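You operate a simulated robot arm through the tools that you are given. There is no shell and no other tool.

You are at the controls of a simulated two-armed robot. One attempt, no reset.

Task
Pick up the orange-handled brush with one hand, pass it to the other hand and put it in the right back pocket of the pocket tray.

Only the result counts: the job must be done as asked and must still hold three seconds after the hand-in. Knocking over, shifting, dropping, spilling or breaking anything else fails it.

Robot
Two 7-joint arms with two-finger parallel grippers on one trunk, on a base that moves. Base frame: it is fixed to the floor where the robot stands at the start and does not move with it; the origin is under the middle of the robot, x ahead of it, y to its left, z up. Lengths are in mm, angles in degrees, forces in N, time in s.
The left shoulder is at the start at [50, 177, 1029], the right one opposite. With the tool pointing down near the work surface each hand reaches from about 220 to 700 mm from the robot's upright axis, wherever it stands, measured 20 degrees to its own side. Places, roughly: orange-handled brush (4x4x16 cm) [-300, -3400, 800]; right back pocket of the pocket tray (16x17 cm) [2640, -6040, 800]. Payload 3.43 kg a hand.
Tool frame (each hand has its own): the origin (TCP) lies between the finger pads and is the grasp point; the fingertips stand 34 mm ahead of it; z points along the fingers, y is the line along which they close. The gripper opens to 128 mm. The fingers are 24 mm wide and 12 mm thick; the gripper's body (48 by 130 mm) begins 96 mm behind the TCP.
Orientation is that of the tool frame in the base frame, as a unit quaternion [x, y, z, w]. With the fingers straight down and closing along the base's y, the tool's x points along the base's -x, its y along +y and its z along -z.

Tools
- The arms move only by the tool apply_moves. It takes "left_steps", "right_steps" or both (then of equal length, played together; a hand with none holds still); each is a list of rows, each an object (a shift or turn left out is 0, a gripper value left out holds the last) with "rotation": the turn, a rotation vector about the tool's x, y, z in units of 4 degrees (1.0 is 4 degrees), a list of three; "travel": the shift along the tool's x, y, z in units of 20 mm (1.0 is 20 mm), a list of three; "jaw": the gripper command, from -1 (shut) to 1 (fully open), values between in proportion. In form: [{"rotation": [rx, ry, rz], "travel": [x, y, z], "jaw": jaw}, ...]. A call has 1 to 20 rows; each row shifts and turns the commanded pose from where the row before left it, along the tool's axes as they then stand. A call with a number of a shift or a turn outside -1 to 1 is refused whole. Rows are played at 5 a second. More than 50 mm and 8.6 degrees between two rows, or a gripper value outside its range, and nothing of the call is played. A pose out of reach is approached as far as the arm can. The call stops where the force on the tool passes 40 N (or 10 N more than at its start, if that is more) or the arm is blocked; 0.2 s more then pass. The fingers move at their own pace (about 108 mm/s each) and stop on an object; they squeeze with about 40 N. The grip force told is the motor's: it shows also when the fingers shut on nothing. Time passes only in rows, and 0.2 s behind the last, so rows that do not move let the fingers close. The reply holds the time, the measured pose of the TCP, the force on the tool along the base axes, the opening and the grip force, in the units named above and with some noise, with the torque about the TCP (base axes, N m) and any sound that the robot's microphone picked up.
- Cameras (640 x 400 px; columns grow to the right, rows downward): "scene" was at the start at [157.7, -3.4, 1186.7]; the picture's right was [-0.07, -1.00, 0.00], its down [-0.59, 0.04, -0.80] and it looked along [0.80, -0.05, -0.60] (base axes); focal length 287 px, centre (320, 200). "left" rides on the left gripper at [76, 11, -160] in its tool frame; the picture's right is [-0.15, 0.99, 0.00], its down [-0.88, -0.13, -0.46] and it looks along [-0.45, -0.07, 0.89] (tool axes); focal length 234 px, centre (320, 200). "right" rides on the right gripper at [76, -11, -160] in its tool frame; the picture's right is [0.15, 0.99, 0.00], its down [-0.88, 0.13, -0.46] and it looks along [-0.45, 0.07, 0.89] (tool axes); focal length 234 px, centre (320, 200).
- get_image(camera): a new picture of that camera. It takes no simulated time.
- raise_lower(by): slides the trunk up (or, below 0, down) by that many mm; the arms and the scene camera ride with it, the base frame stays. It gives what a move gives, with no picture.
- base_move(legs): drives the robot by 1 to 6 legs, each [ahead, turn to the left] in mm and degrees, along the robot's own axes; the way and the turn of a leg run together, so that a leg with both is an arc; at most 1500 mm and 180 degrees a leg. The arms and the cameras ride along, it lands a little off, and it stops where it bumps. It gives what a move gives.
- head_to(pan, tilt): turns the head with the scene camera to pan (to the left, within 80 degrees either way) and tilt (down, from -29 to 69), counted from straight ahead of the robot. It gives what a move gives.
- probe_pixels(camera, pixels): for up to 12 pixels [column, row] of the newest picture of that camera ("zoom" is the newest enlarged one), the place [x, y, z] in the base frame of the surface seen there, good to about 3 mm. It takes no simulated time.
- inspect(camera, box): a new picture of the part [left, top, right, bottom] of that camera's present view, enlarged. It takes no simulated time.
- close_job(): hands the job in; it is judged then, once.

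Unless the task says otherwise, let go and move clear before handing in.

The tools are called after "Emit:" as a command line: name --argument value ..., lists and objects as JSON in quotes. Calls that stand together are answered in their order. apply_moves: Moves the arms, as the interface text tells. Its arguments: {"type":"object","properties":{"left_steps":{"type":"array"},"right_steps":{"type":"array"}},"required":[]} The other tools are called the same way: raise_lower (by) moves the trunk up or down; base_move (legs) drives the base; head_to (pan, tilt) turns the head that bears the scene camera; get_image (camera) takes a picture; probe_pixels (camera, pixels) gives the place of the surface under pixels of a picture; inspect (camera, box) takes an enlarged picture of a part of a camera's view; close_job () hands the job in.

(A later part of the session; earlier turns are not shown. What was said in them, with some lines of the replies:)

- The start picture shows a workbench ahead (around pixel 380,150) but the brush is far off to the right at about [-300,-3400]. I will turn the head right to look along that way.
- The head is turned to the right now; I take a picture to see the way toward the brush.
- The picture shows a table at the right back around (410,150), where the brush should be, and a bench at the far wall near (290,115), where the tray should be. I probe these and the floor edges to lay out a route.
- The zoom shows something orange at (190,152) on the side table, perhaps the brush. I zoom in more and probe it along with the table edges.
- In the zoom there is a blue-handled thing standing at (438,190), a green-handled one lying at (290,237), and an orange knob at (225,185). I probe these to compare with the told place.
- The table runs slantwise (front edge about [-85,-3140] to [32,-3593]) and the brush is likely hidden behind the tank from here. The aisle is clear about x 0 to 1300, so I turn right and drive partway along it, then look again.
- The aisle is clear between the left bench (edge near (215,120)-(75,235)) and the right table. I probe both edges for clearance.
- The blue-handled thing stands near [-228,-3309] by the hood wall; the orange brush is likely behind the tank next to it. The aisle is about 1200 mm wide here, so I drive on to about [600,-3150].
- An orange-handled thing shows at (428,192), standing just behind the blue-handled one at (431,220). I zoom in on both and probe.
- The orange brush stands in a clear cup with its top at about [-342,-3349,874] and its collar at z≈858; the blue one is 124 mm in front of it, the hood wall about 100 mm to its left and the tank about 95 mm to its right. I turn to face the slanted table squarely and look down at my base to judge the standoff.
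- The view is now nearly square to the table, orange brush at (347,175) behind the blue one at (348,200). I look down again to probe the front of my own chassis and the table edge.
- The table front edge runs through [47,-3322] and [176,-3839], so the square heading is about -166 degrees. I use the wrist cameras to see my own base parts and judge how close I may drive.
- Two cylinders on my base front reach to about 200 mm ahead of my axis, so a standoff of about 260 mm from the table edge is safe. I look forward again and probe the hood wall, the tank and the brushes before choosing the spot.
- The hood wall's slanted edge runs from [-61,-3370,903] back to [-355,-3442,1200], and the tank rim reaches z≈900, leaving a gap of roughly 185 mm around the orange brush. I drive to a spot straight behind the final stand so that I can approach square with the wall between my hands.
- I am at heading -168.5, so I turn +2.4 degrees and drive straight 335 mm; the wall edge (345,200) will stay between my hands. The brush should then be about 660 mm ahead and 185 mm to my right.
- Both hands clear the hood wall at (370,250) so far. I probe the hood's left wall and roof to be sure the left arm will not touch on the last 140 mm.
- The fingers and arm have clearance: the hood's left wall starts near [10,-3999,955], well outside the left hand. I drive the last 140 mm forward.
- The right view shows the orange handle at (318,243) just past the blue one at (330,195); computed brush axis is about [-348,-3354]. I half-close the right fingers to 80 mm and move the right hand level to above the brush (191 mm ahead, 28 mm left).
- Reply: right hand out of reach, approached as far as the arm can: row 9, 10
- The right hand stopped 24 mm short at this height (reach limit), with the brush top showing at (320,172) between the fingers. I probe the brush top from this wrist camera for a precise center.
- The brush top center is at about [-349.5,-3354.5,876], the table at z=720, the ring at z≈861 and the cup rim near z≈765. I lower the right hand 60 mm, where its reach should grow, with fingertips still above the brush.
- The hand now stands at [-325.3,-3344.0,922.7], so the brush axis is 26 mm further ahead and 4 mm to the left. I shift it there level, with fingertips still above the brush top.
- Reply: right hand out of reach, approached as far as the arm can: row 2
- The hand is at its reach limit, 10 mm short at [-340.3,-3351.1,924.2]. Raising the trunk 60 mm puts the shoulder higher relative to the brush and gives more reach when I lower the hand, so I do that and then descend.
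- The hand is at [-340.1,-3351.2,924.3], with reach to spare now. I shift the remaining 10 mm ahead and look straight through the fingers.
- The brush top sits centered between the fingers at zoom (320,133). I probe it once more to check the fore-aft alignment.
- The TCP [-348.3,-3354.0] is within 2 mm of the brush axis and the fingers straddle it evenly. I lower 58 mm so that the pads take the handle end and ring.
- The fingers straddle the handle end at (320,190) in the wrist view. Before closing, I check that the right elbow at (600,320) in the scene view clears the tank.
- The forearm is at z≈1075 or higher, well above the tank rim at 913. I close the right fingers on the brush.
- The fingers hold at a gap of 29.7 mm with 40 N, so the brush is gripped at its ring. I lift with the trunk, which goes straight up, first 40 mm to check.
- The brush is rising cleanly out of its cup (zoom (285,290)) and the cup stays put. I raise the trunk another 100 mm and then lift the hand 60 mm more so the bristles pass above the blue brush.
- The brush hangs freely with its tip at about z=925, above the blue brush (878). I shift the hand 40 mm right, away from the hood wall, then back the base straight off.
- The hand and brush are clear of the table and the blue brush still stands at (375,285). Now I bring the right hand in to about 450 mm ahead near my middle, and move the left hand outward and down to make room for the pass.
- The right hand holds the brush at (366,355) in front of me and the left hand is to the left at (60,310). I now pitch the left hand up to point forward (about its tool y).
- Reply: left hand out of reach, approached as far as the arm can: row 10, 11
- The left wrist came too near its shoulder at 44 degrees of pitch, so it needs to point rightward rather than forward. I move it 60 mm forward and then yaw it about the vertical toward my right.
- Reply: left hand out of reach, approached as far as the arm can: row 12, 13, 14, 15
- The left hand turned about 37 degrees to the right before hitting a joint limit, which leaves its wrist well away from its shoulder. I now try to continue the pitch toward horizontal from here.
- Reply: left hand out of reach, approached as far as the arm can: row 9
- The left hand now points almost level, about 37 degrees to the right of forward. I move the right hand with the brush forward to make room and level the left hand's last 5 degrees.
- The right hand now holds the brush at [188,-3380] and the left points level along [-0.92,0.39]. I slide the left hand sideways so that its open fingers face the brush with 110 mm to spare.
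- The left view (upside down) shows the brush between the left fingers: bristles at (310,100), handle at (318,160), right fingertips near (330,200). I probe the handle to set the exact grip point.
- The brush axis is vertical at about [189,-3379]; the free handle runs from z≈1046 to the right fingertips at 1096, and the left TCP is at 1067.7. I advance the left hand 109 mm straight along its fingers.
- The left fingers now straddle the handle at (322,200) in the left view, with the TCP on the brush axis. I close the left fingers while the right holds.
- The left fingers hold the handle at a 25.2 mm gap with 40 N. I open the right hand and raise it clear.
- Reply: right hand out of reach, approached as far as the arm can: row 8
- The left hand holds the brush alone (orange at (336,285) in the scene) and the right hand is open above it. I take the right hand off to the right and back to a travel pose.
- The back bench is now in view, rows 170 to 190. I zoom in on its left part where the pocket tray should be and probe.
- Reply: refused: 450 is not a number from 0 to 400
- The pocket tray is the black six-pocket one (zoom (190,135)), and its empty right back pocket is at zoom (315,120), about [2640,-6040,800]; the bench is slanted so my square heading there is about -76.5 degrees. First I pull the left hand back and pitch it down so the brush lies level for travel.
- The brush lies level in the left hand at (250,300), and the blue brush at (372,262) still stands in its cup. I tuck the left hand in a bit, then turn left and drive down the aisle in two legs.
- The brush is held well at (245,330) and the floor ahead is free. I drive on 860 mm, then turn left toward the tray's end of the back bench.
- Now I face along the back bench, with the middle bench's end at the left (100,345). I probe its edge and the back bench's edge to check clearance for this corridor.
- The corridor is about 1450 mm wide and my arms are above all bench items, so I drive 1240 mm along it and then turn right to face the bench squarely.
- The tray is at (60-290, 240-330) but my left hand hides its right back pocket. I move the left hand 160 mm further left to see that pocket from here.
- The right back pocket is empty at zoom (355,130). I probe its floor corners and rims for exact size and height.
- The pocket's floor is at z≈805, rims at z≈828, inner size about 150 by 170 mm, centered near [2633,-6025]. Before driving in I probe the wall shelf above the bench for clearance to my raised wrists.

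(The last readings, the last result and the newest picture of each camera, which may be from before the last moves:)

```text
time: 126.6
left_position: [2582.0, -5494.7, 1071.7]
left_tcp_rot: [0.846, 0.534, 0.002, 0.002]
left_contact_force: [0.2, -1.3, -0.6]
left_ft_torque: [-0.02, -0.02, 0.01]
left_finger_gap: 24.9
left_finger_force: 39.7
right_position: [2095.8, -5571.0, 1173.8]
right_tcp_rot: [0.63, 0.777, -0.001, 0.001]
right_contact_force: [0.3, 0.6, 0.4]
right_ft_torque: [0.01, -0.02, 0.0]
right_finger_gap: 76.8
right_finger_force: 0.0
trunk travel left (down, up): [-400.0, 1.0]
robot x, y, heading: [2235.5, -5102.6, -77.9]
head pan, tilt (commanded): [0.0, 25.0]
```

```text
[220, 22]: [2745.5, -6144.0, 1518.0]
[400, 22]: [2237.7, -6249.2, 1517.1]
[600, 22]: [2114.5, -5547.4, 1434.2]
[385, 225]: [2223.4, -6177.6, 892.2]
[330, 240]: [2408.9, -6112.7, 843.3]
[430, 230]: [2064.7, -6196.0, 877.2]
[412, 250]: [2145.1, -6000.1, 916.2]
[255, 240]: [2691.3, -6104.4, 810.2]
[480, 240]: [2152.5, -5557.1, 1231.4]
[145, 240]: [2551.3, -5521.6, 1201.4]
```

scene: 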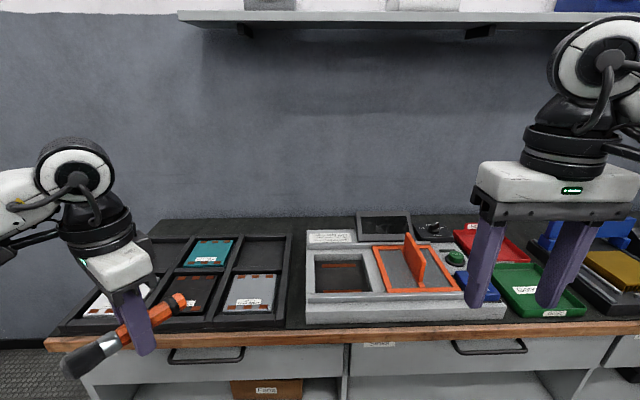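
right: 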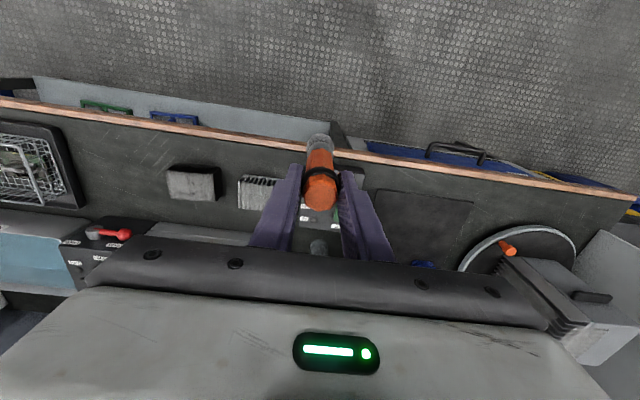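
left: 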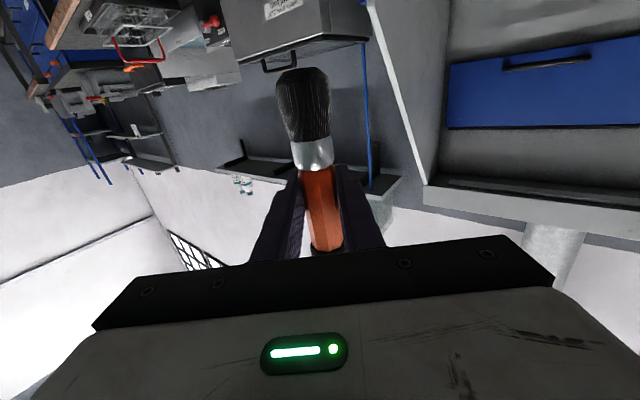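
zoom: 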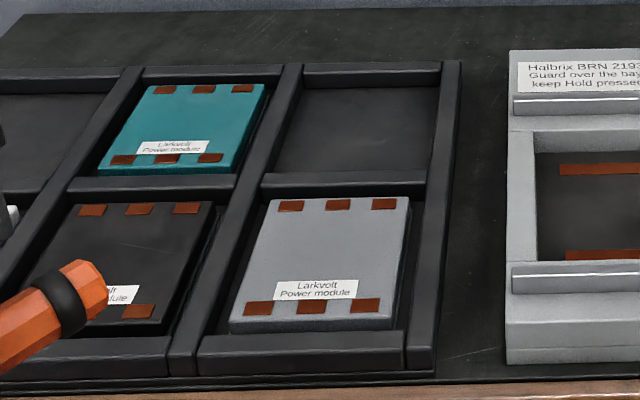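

The shelf is at z≈1518 and stays about 140 mm beyond the pocket, so there is room. I turn slightly and drive 390 mm up to the bench.

Emit:
base_move --legs '[[0, 1.2], [385, 0]]'

Emit:
get_image --camera "scene"

Emit:
get_image --camera "left"

```text
time: 129.4
left_position: [2676.8, -5862.7, 1071.4]
left_tcp_rot: [0.84, 0.542, 0.002, 0.001]
left_contact_force: [-0.3, 0.1, -0.7]
left_ft_torque: [0.02, 0.02, 0.01]
left_finger_gap: 25.2
left_finger_force: 39.7
right_position: [2194.5, -5949.9, 1173.9]
right_tcp_rot: [0.622, 0.783, -0.001, 0.0]
right_contact_force: [-0.9, 0.1, 0.3]
right_ft_torque: [0.03, 0.03, 0.0]
right_finger_gap: 76.7
right_finger_force: 0.1
trunk travel left (down, up): [-400.0, 1.0]
robot x, y, heading: [2320.8, -5477.2, -76.9]
head pan, tilt (commanded): [0.0, 25.0]
```

```text
taken
```

scene: 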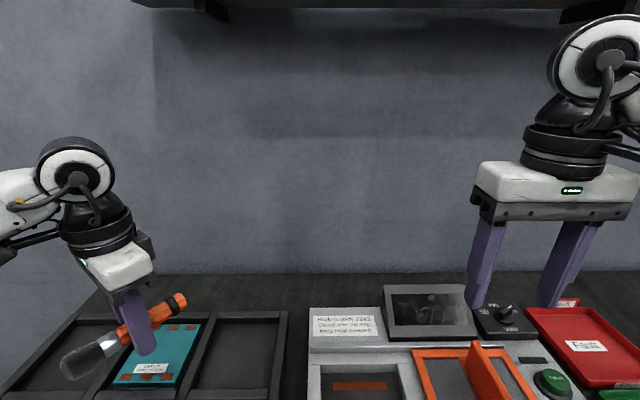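

```text
taken
```

left: 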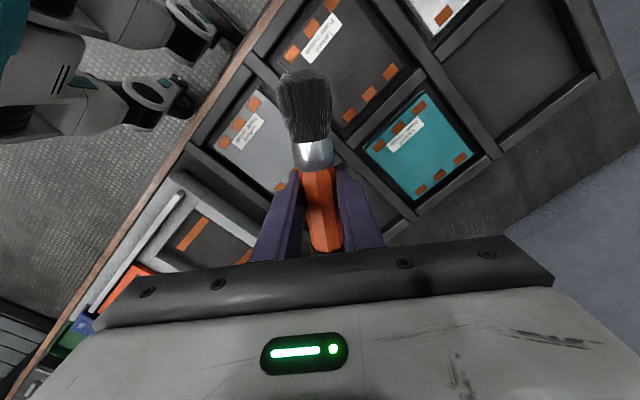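

I am at [2321,-5477]; the pocket is at (240,350) in the scene view. I tilt the head down to measure it from above.

Emit:
head_to --pan 15 --tilt 42

Emit:
get_image --camera "scene"

Emit:
inspect --camera "scene" --box '[230, 180, 390, 320]'

```text
time: 130.2
left_position: [2677.7, -5863.2, 1070.9]
left_tcp_rot: [0.84, 0.542, 0.001, 0.001]
left_contact_force: [0.6, 0.9, -0.7]
left_ft_torque: [0.0, -0.02, 0.01]
left_finger_gap: 25.0
left_finger_force: 39.7
right_position: [2193.6, -5949.1, 1173.7]
right_tcp_rot: [0.622, 0.783, -0.001, 0.0]
right_contact_force: [0.8, -0.3, 0.5]
right_ft_torque: [0.01, -0.03, -0.03]
right_finger_gap: 77.1
right_finger_force: 0.1
trunk travel left (down, up): [-400.0, 1.0]
robot x, y, heading: [2319.3, -5481.3, -76.8]
head pan, tilt (commanded): [15.0, 42.0]
```

```text
taken
```

scene: 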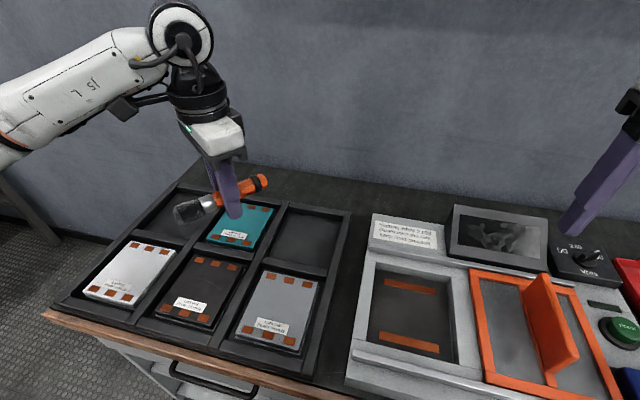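

```text
2.86 times, centred on (310, 250) of scene
```

zoom: 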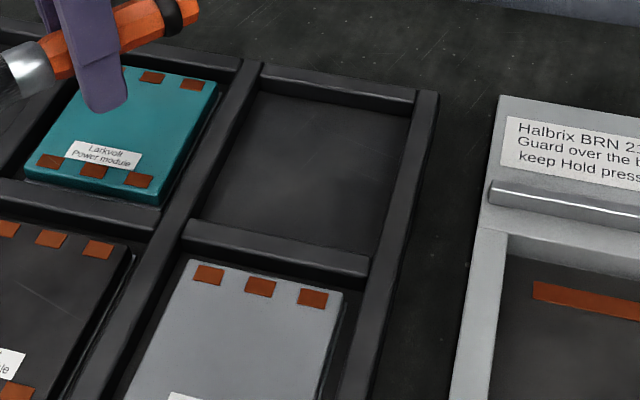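

Emit:
probe_pixels --camera "zoom" --pixels '[[258, 95], [408, 122], [202, 215], [362, 248], [310, 165], [330, 90], [240, 140], [405, 180], [280, 232], [232, 150], [390, 170], [275, 248]]'

```text
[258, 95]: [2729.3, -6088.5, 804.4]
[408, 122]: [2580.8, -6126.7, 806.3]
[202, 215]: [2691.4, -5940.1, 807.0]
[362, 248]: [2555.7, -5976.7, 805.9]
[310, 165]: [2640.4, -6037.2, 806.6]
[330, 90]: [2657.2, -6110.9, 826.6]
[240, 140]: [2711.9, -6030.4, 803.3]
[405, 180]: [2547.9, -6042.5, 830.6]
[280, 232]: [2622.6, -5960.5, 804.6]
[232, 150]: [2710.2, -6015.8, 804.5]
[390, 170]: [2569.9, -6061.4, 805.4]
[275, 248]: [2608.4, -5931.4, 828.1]
```

The pocket floor corners average to a center of about [2638,-6031], floor z≈805, inner size about 153 by 165 mm. I move the left hand level so the brush's middle hangs above that center, brush lying on the pocket's diagonal.

Emit:
apply_moves --left_steps '[{"travel": [-0.877, 0.167, 0]}, {"travel": [-0.877, 0.167, 0]}, {"travel": [-0.877, 0.167, 0]}, {"travel": [-0.877, 0.167, 0]}, {"travel": [-0.877, 0.167, 0]}, {"travel": [-0.877, 0.167, 0]}, {"travel": [-0.877, 0.167, 0]}, {"travel": [-0.877, 0.167, 0]}, {"travel": [-0.877, 0.167, 0]}, {"travel": [-0.877, 0.167, 0]}, {"travel": [0, 0, 0]}]'

Emit:
get_image --camera "scene"

Emit:
get_image --camera "left"

```text
time: 132.6
left_position: [2658.4, -5939.5, 1070.8]
left_tcp_rot: [0.84, 0.542, 0.002, 0.0]
left_contact_force: [0.0, -0.4, -0.7]
left_ft_torque: [-0.02, 0.0, -0.02]
left_finger_gap: 24.9
left_finger_force: 39.9
left hand out of reach, approached as far as the arm can: row 5, 6, 7, 8, 9, 10
right_position: [2193.6, -5949.1, 1174.2]
right_tcp_rot: [0.622, 0.783, -0.001, 0.001]
right_contact_force: [-0.1, -0.2, 0.8]
right_ft_torque: [0.0, -0.02, -0.03]
right_finger_gap: 76.7
right_finger_force: 0.1
trunk travel left (down, up): [-400.0, 1.0]
robot x, y, heading: [2314.4, -5481.0, -76.9]
head pan, tilt (commanded): [15.0, 42.0]
```

```text
taken
```

scene: 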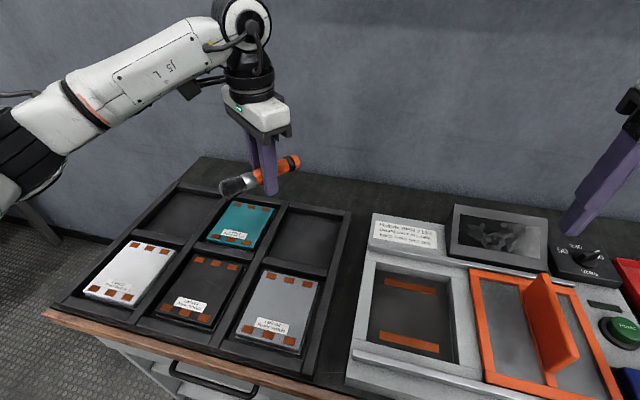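

```text
taken
```

left: 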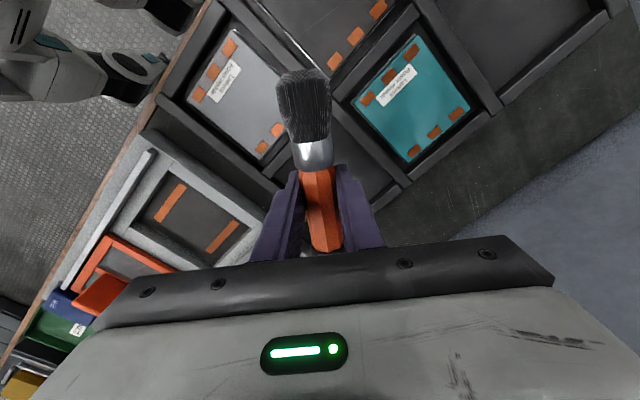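

The left wrist met a joint limit with this clockwise yaw at [2658,-5940]. I turn the hand the other way about its pointing axis, so the brush comes onto the pocket's other diagonal.

Emit:
apply_moves --left_steps '[{"rotation": [0, 0, -1]}, {"rotation": [0, 0, -1]}, {"rotation": [0, 0, -1]}, {"rotation": [0, 0, -1]}, {"rotation": [0, 0, -1]}, {"rotation": [0, 0, -1]}, {"rotation": [0, 0, -1]}, {"rotation": [0, 0, -1]}, {"rotation": [0, 0, -1]}, {"rotation": [0, 0, -1]}, {"rotation": [0, 0, -1]}, {"rotation": [0, 0, -1]}, {"rotation": [0, 0, -1]}, {"rotation": [0, 0, -1]}, {"rotation": [0, 0, -1]}, {"rotation": [0, 0, -1]}, {"rotation": [0, 0, -1]}, {"rotation": [0, 0, -1]}, {"rotation": [0, 0, 0]}]'

Emit:
get_image --camera "scene"

```text
time: 136.6
left_position: [2657.0, -5939.8, 1072.4]
left_tcp_rot: [0.36, 0.933, 0.001, 0.003]
left_contact_force: [0.0, -0.7, -0.7]
left_ft_torque: [-0.01, 0.0, -0.01]
left_finger_gap: 25.2
left_finger_force: 40.5
right_position: [2192.8, -5948.7, 1174.8]
right_tcp_rot: [0.622, 0.783, -0.001, 0.001]
right_contact_force: [-0.2, -0.7, 0.1]
right_ft_torque: [0.01, 0.0, -0.02]
right_finger_gap: 76.9
right_finger_force: 0.0
trunk travel left (down, up): [-400.0, 1.0]
robot x, y, heading: [2321.5, -5477.5, -76.9]
head pan, tilt (commanded): [15.0, 42.0]
```

```text
taken
```

scene: 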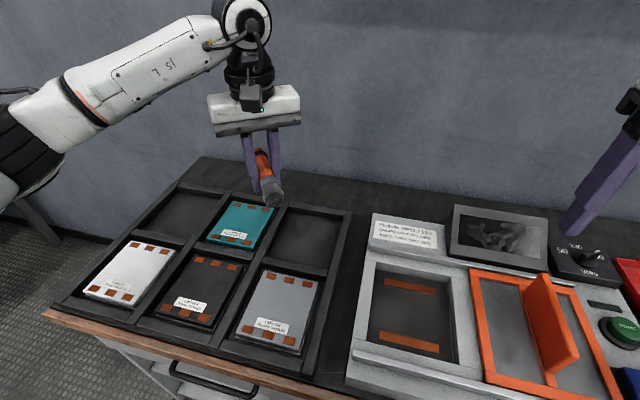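

The rotation worked; the bristles now point back to the right at (272,195). I move on 96 mm to above the pocket center.

Emit:
apply_moves --left_steps '[{"travel": [-0.443, -0.669, 0]}, {"travel": [-0.443, -0.669, 0]}, {"travel": [-0.443, -0.669, 0]}, {"travel": [-0.443, -0.669, 0]}, {"travel": [-0.443, -0.669, 0]}, {"travel": [-0.443, -0.669, 0]}, {"travel": [0, 0, 0]}]'

Emit:
get_image --camera "scene"

Emit:
get_image --camera "left"

```text
time: 138.2
left_position: [2644.1, -6036.1, 1070.1]
left_tcp_rot: [0.361, 0.933, 0.001, 0.003]
left_contact_force: [0.2, 0.5, -0.4]
left_ft_torque: [-0.01, -0.01, 0.0]
left_finger_gap: 25.2
left_finger_force: 40.4
right_position: [2193.6, -5949.2, 1173.5]
right_tcp_rot: [0.622, 0.783, 0.0, 0.001]
right_contact_force: [-0.1, 0.2, -0.3]
right_ft_torque: [0.02, 0.02, 0.0]
right_finger_gap: 76.7
right_finger_force: 0.0
trunk travel left (down, up): [-400.0, 1.0]
robot x, y, heading: [2323.3, -5478.1, -77.0]
head pan, tilt (commanded): [15.0, 42.0]
```

```text
taken
```

scene: 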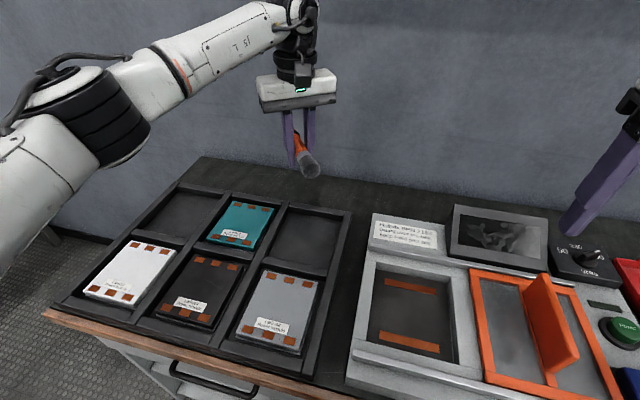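

```text
taken
```

left: 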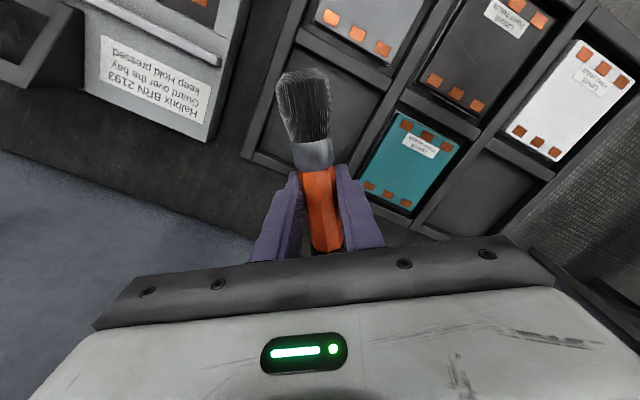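

The brush hangs above the right back pocket, TCP [2644,-6036,1070]. I lower the trunk 110 mm (the right hand stays well above the fixture), then check the aim.

Emit:
raise_lower --by -110

Emit:
get_image --camera "scene"

Emit:
get_image --camera "left"

```text
time: 139.6
left_position: [2644.0, -6037.0, 961.9]
left_tcp_rot: [0.361, 0.933, 0.001, 0.002]
left_contact_force: [-0.7, -0.4, -0.1]
left_ft_torque: [-0.04, -0.02, -0.01]
left_finger_gap: 25.0
left_finger_force: 39.8
right_position: [2193.5, -5949.0, 1063.9]
right_tcp_rot: [0.622, 0.783, 0.0, 0.001]
right_contact_force: [0.3, -0.3, -0.3]
right_ft_torque: [-0.03, 0.0, 0.04]
right_finger_gap: 76.9
right_finger_force: 0.0
trunk travel left (down, up): [-290.0, 111.0]
robot x, y, heading: [2321.1, -5477.1, -76.8]
head pan, tilt (commanded): [15.0, 42.0]
```

```text
taken
```

scene: 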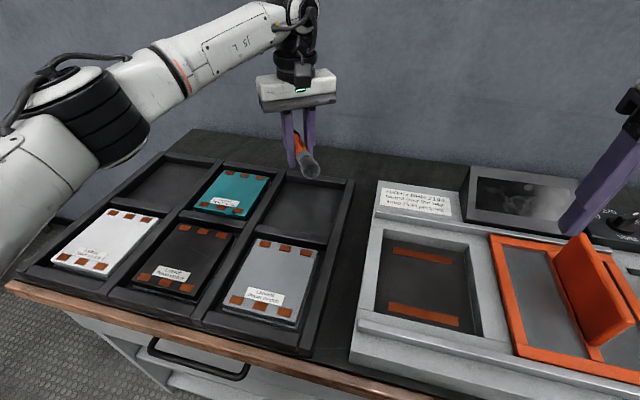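

```text
taken
```

left: 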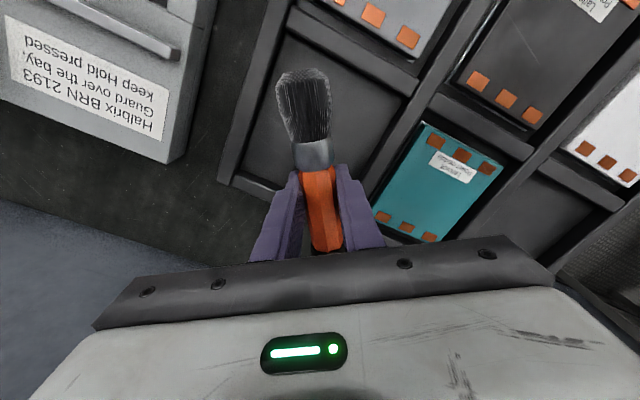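

The pocket's inner center works out near [2633,-6026] once the rim's occlusion is accounted for, so I shift about 7 mm along the brush, add 6 degrees of diagonal, and lower to just above the rims.

Emit:
apply_moves --left_steps '[{"rotation": [0, 0, -0.75]}, {"rotation": [0, 0, -0.75]}, {"travel": [0.34, 0.04, 0]}, {"travel": [0, 0, 0.9]}, {"travel": [0, 0, 0.9]}, {"travel": [0, 0, 0.9]}, {"travel": [0, 0, 0.9]}, {"travel": [0, 0, 0]}]'

Emit:
get_image --camera "left"

Emit:
inspect --camera "scene" --box '[220, 100, 380, 260]'

```text
time: 141.4
left_position: [2637.4, -6032.7, 890.2]
left_tcp_rot: [0.312, 0.95, 0.0, 0.002]
left_contact_force: [-0.1, 0.2, -0.6]
left_ft_torque: [-0.01, 0.03, 0.02]
left_finger_gap: 25.2
left_finger_force: 39.9
right_position: [2192.8, -5948.4, 1063.6]
right_tcp_rot: [0.622, 0.783, -0.001, 0.0]
right_contact_force: [-0.6, 0.1, 0.4]
right_ft_torque: [-0.01, 0.0, -0.01]
right_finger_gap: 76.8
right_finger_force: 0.0
trunk travel left (down, up): [-290.0, 111.0]
robot x, y, heading: [2321.0, -5477.0, -76.8]
head pan, tilt (commanded): [15.0, 42.0]
```

```text
taken
```

left: 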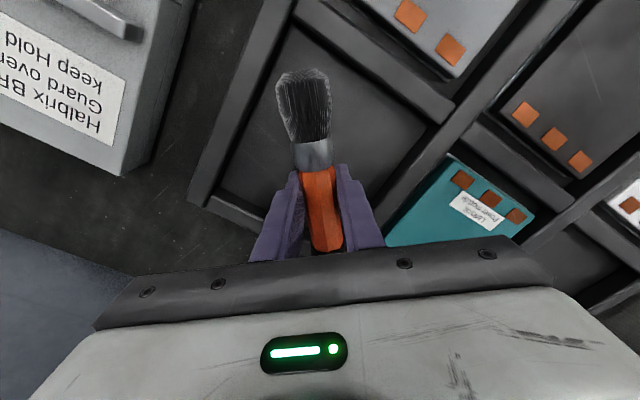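

```text
2.50 times, centred on (300, 180) of scene
```

zoom: 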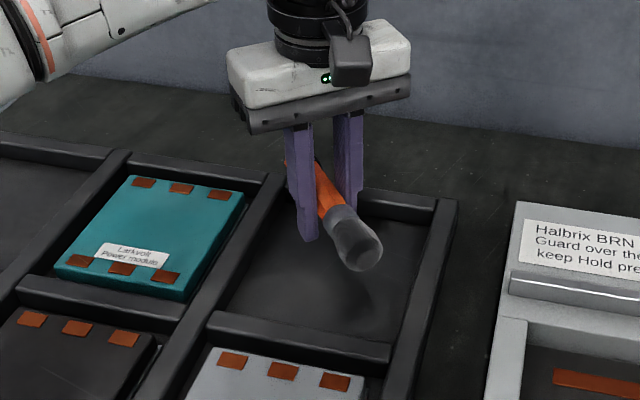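

The brush sits diagonally over the pocket in both views. I probe the pocket's inner corners in the left view ((295,30), (425,120), (215,185)) and the bristle tip to confirm the margins before the last 45 mm.

Emit:
probe_pixels --camera "left" --pixels '[[296, 35], [430, 122], [222, 188], [290, 25], [440, 105], [210, 180], [305, 78], [285, 100], [325, 100], [320, 240], [400, 190], [250, 210]]'

```text
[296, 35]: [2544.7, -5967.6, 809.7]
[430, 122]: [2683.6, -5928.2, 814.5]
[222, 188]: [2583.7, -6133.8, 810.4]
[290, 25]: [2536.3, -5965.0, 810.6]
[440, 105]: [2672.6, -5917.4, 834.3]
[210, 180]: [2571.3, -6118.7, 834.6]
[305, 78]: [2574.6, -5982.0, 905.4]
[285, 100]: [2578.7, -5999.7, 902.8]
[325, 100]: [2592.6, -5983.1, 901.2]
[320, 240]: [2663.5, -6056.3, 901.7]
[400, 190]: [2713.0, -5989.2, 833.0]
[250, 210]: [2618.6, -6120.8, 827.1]
```

All margins are at least about 20 mm: tip at [2575,-5982], pocket from [2543,-5966] to the far corners. I lower 45 mm so the fingertips end just above the pocket floor.

Emit:
apply_moves --left_steps '[{"travel": [0, 0, 0.8]}, {"travel": [0, 0, 0.75]}, {"travel": [0, 0, 0.7]}, {"travel": [0, 0, 0]}]'

Emit:
inspect --camera "scene" --box '[220, 100, 380, 260]'

Emit:
get_image --camera "left"

```text
time: 142.4
left_position: [2637.4, -6031.7, 842.3]
left_tcp_rot: [0.311, 0.95, 0.001, 0.002]
left_contact_force: [-0.2, -0.1, -0.7]
left_ft_torque: [0.02, -0.01, 0.02]
left_finger_gap: 25.1
left_finger_force: 39.8
right_position: [2193.0, -5949.6, 1064.9]
right_tcp_rot: [0.622, 0.783, -0.001, 0.002]
right_contact_force: [-0.3, -0.1, 0.1]
right_ft_torque: [-0.03, 0.04, -0.01]
right_finger_gap: 76.8
right_finger_force: 0.1
trunk travel left (down, up): [-290.0, 111.0]
robot x, y, heading: [2321.5, -5480.9, -77.1]
head pan, tilt (commanded): [15.0, 42.0]
```

```text
2.50 times, centred on (300, 180) of scene
```

zoom: 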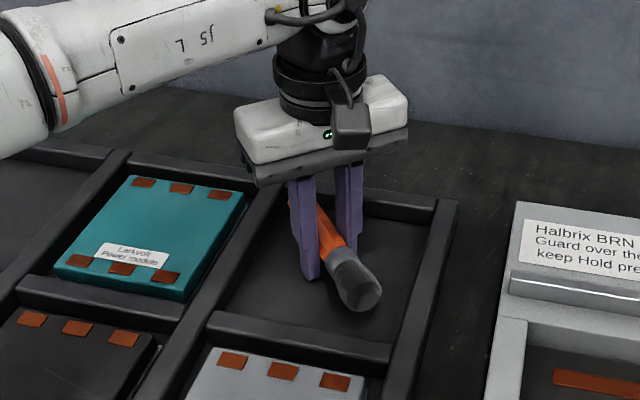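

```text
taken
```

left: 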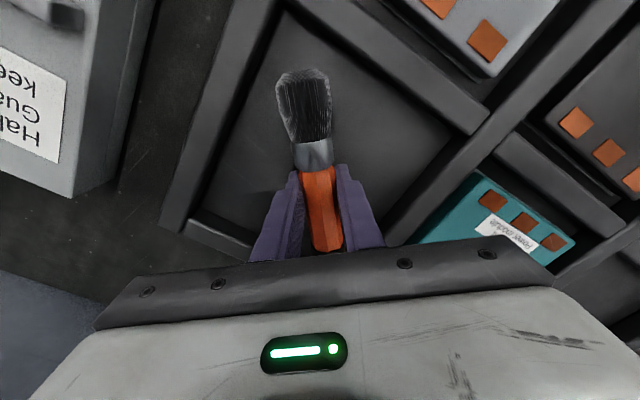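

The brush is down between the pocket's rims with the TCP at z=842.3 and no contact force. I open the left fingers to about 60 mm and let it settle.

Emit:
apply_moves --left_steps '[{"jaw": -0.4}, {"jaw": -0.05}, {"travel": [0, 0, 0]}, {"travel": [0, 0, 0]}, {"travel": [0, 0, 0]}]'

Emit:
get_image --camera "left"

Emit:
inspect --camera "scene" --box '[220, 100, 380, 260]'

```text
time: 143.6
left_position: [2638.0, -6032.5, 843.3]
left_tcp_rot: [0.312, 0.95, 0.001, 0.002]
left_contact_force: [-1.2, -0.7, 0.0]
left_ft_torque: [0.01, 0.0, -0.02]
left_finger_gap: 60.6
left_finger_force: 0.0
right_position: [2193.2, -5948.5, 1064.8]
right_tcp_rot: [0.622, 0.783, 0.0, 0.0]
right_contact_force: [-0.5, 0.0, -1.1]
right_ft_torque: [-0.02, 0.03, 0.0]
right_finger_gap: 76.9
right_finger_force: 0.1
trunk travel left (down, up): [-290.0, 111.0]
robot x, y, heading: [2318.4, -5481.6, -76.8]
head pan, tilt (commanded): [15.0, 42.0]
```

```text
taken
```

left: 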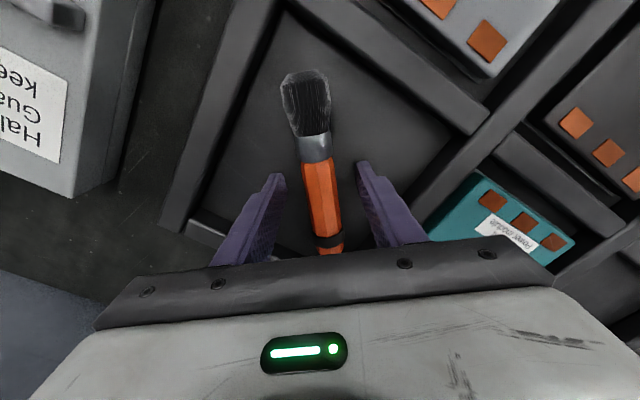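

```text
2.50 times, centred on (300, 180) of scene
```

zoom: 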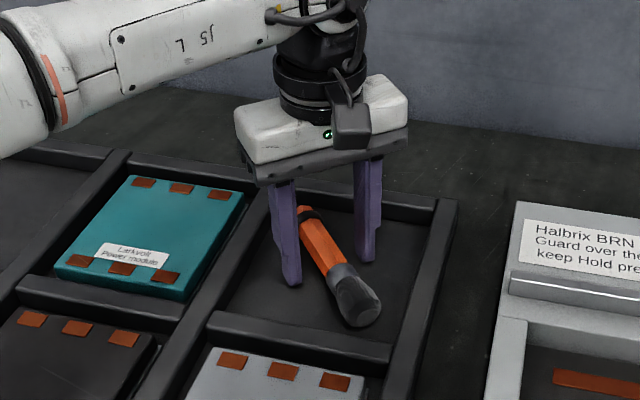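

The brush has dropped onto the pocket floor and lies diagonally between the rims, free of the fingers (zoom (335,260)). I raise the left hand straight up with the arm.

Emit:
apply_moves --left_steps '[{"travel": [0, 0, -0.5]}, {"travel": [0, 0, -1]}, {"travel": [0, 0, -1]}, {"travel": [0, 0, -1]}, {"travel": [0, 0, -1]}, {"travel": [0, 0, -1]}, {"travel": [0, 0, -1]}, {"travel": [0, 0, 0]}]'

Emit:
raise_lower --by 100

Emit:
get_image --camera "scene"

Emit:
get_image --camera "left"

```text
time: 145.4
left_position: [2639.5, -6032.2, 975.1]
left_tcp_rot: [0.312, 0.95, 0.002, 0.002]
left_contact_force: [0.1, -0.5, -0.3]
left_ft_torque: [0.01, 0.01, 0.02]
left_finger_gap: 60.7
left_finger_force: 0.0
right_position: [2193.4, -5948.7, 1065.0]
right_tcp_rot: [0.622, 0.783, 0.0, 0.0]
right_contact_force: [0.1, 0.2, 0.7]
right_ft_torque: [-0.02, -0.03, -0.03]
right_finger_gap: 76.9
right_finger_force: 0.1
trunk travel left (down, up): [-290.0, 111.0]
robot x, y, heading: [2318.6, -5479.1, -76.8]
head pan, tilt (commanded): [15.0, 42.0]
```

```text
time: 146.7
left_position: [2638.6, -6031.3, 1073.9]
left_tcp_rot: [0.311, 0.95, 0.001, 0.002]
left_contact_force: [-0.1, -0.5, -1.2]
left_ft_torque: [0.03, 0.02, -0.01]
left_finger_gap: 60.6
left_finger_force: 0.1
right_position: [2192.4, -5948.6, 1163.7]
right_tcp_rot: [0.622, 0.783, 0.0, 0.001]
right_contact_force: [-0.6, -1.1, -0.1]
right_ft_torque: [0.01, -0.02, 0.01]
right_finger_gap: 76.8
right_finger_force: 0.1
trunk travel left (down, up): [-390.0, 11.0]
robot x, y, heading: [2323.4, -5480.4, -76.5]
head pan, tilt (commanded): [15.0, 42.0]
```

```text
taken
```

scene: 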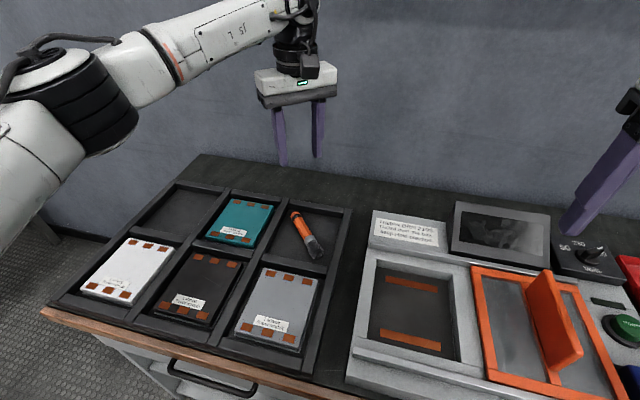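

```text
taken
```

left: 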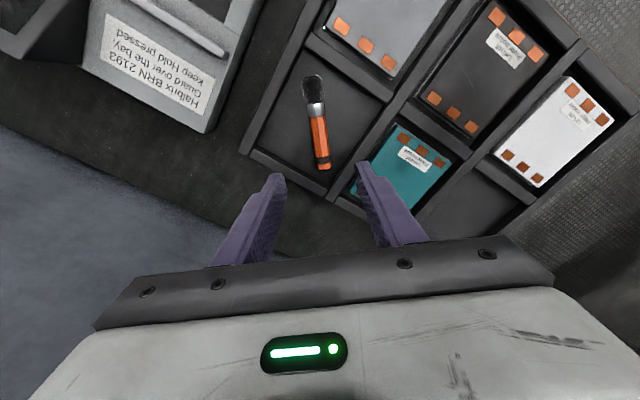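

The brush lies wholly inside the right back pocket at (305,235) in the scene view, and the neighbors are untouched. I back the base off 250 mm to be well clear and take a last look.

Emit:
base_move --legs '[[-250, 0]]'

Emit:
head_to --pan 15 --tilt 32

Emit:
get_image --camera "scene"

Emit:
inspect --camera "scene" --box '[230, 180, 390, 300]'

```text
time: 148.5
left_position: [2580.6, -5790.4, 1073.9]
left_tcp_rot: [0.312, 0.95, 0.001, 0.003]
left_contact_force: [-0.1, -0.3, 0.6]
left_ft_torque: [-0.02, -0.01, -0.02]
left_finger_gap: 60.8
left_finger_force: 0.0
right_position: [2135.7, -5705.3, 1164.8]
right_tcp_rot: [0.623, 0.782, 0.0, 0.001]
right_contact_force: [0.6, 0.3, 0.6]
right_ft_torque: [-0.03, 0.01, 0.01]
right_finger_gap: 76.8
right_finger_force: 0.0
trunk travel left (down, up): [-390.0, 11.0]
robot x, y, heading: [2266.1, -5241.5, -77.2]
head pan, tilt (commanded): [15.0, 42.0]
```

```text
time: 149.3
left_position: [2581.8, -5790.6, 1073.3]
left_tcp_rot: [0.312, 0.95, 0.001, 0.002]
left_contact_force: [-0.3, -1.0, -0.6]
left_ft_torque: [-0.01, -0.02, 0.0]
left_finger_gap: 60.8
left_finger_force: 0.1
right_position: [2134.7, -5708.0, 1164.3]
right_tcp_rot: [0.623, 0.782, 0.0, 0.001]
right_contact_force: [-0.6, 0.0, -1.1]
right_ft_torque: [-0.01, -0.02, 0.03]
right_finger_gap: 76.7
right_finger_force: 0.0
trunk travel left (down, up): [-390.0, 11.0]
robot x, y, heading: [2266.6, -5236.4, -77.3]
head pan, tilt (commanded): [15.0, 32.0]
```

```text
taken
```

scene: 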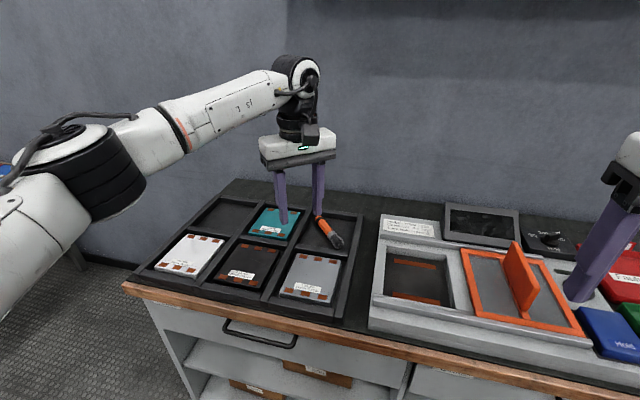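

```text
3.33 times, centred on (310, 240) of scene
```

zoom: 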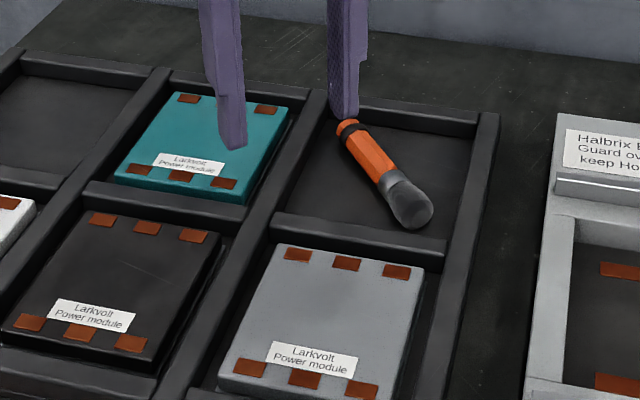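

The brush rests still in the right back pocket (zoom (380,170)), fully inside the rims, both hands are empty and clear, and nothing else has moved. I hand the job in.

Emit:
close_job

```text
The job is handed in.
```

The orange-handled brush is in the right back pocket of the pocket tray, lying diagonally on the pocket floor and fully inside the rims. I picked it up with the right hand, passed it to the left in mid-air, and set it down with the left.

In the last pictures before hand-in, both hands were empty and clear of the tray. Nothing else in view had moved. The blue-handled brush was still standing in its cup when I left the first table. The job is handed in; the reply gave no verdict, only that it was received.
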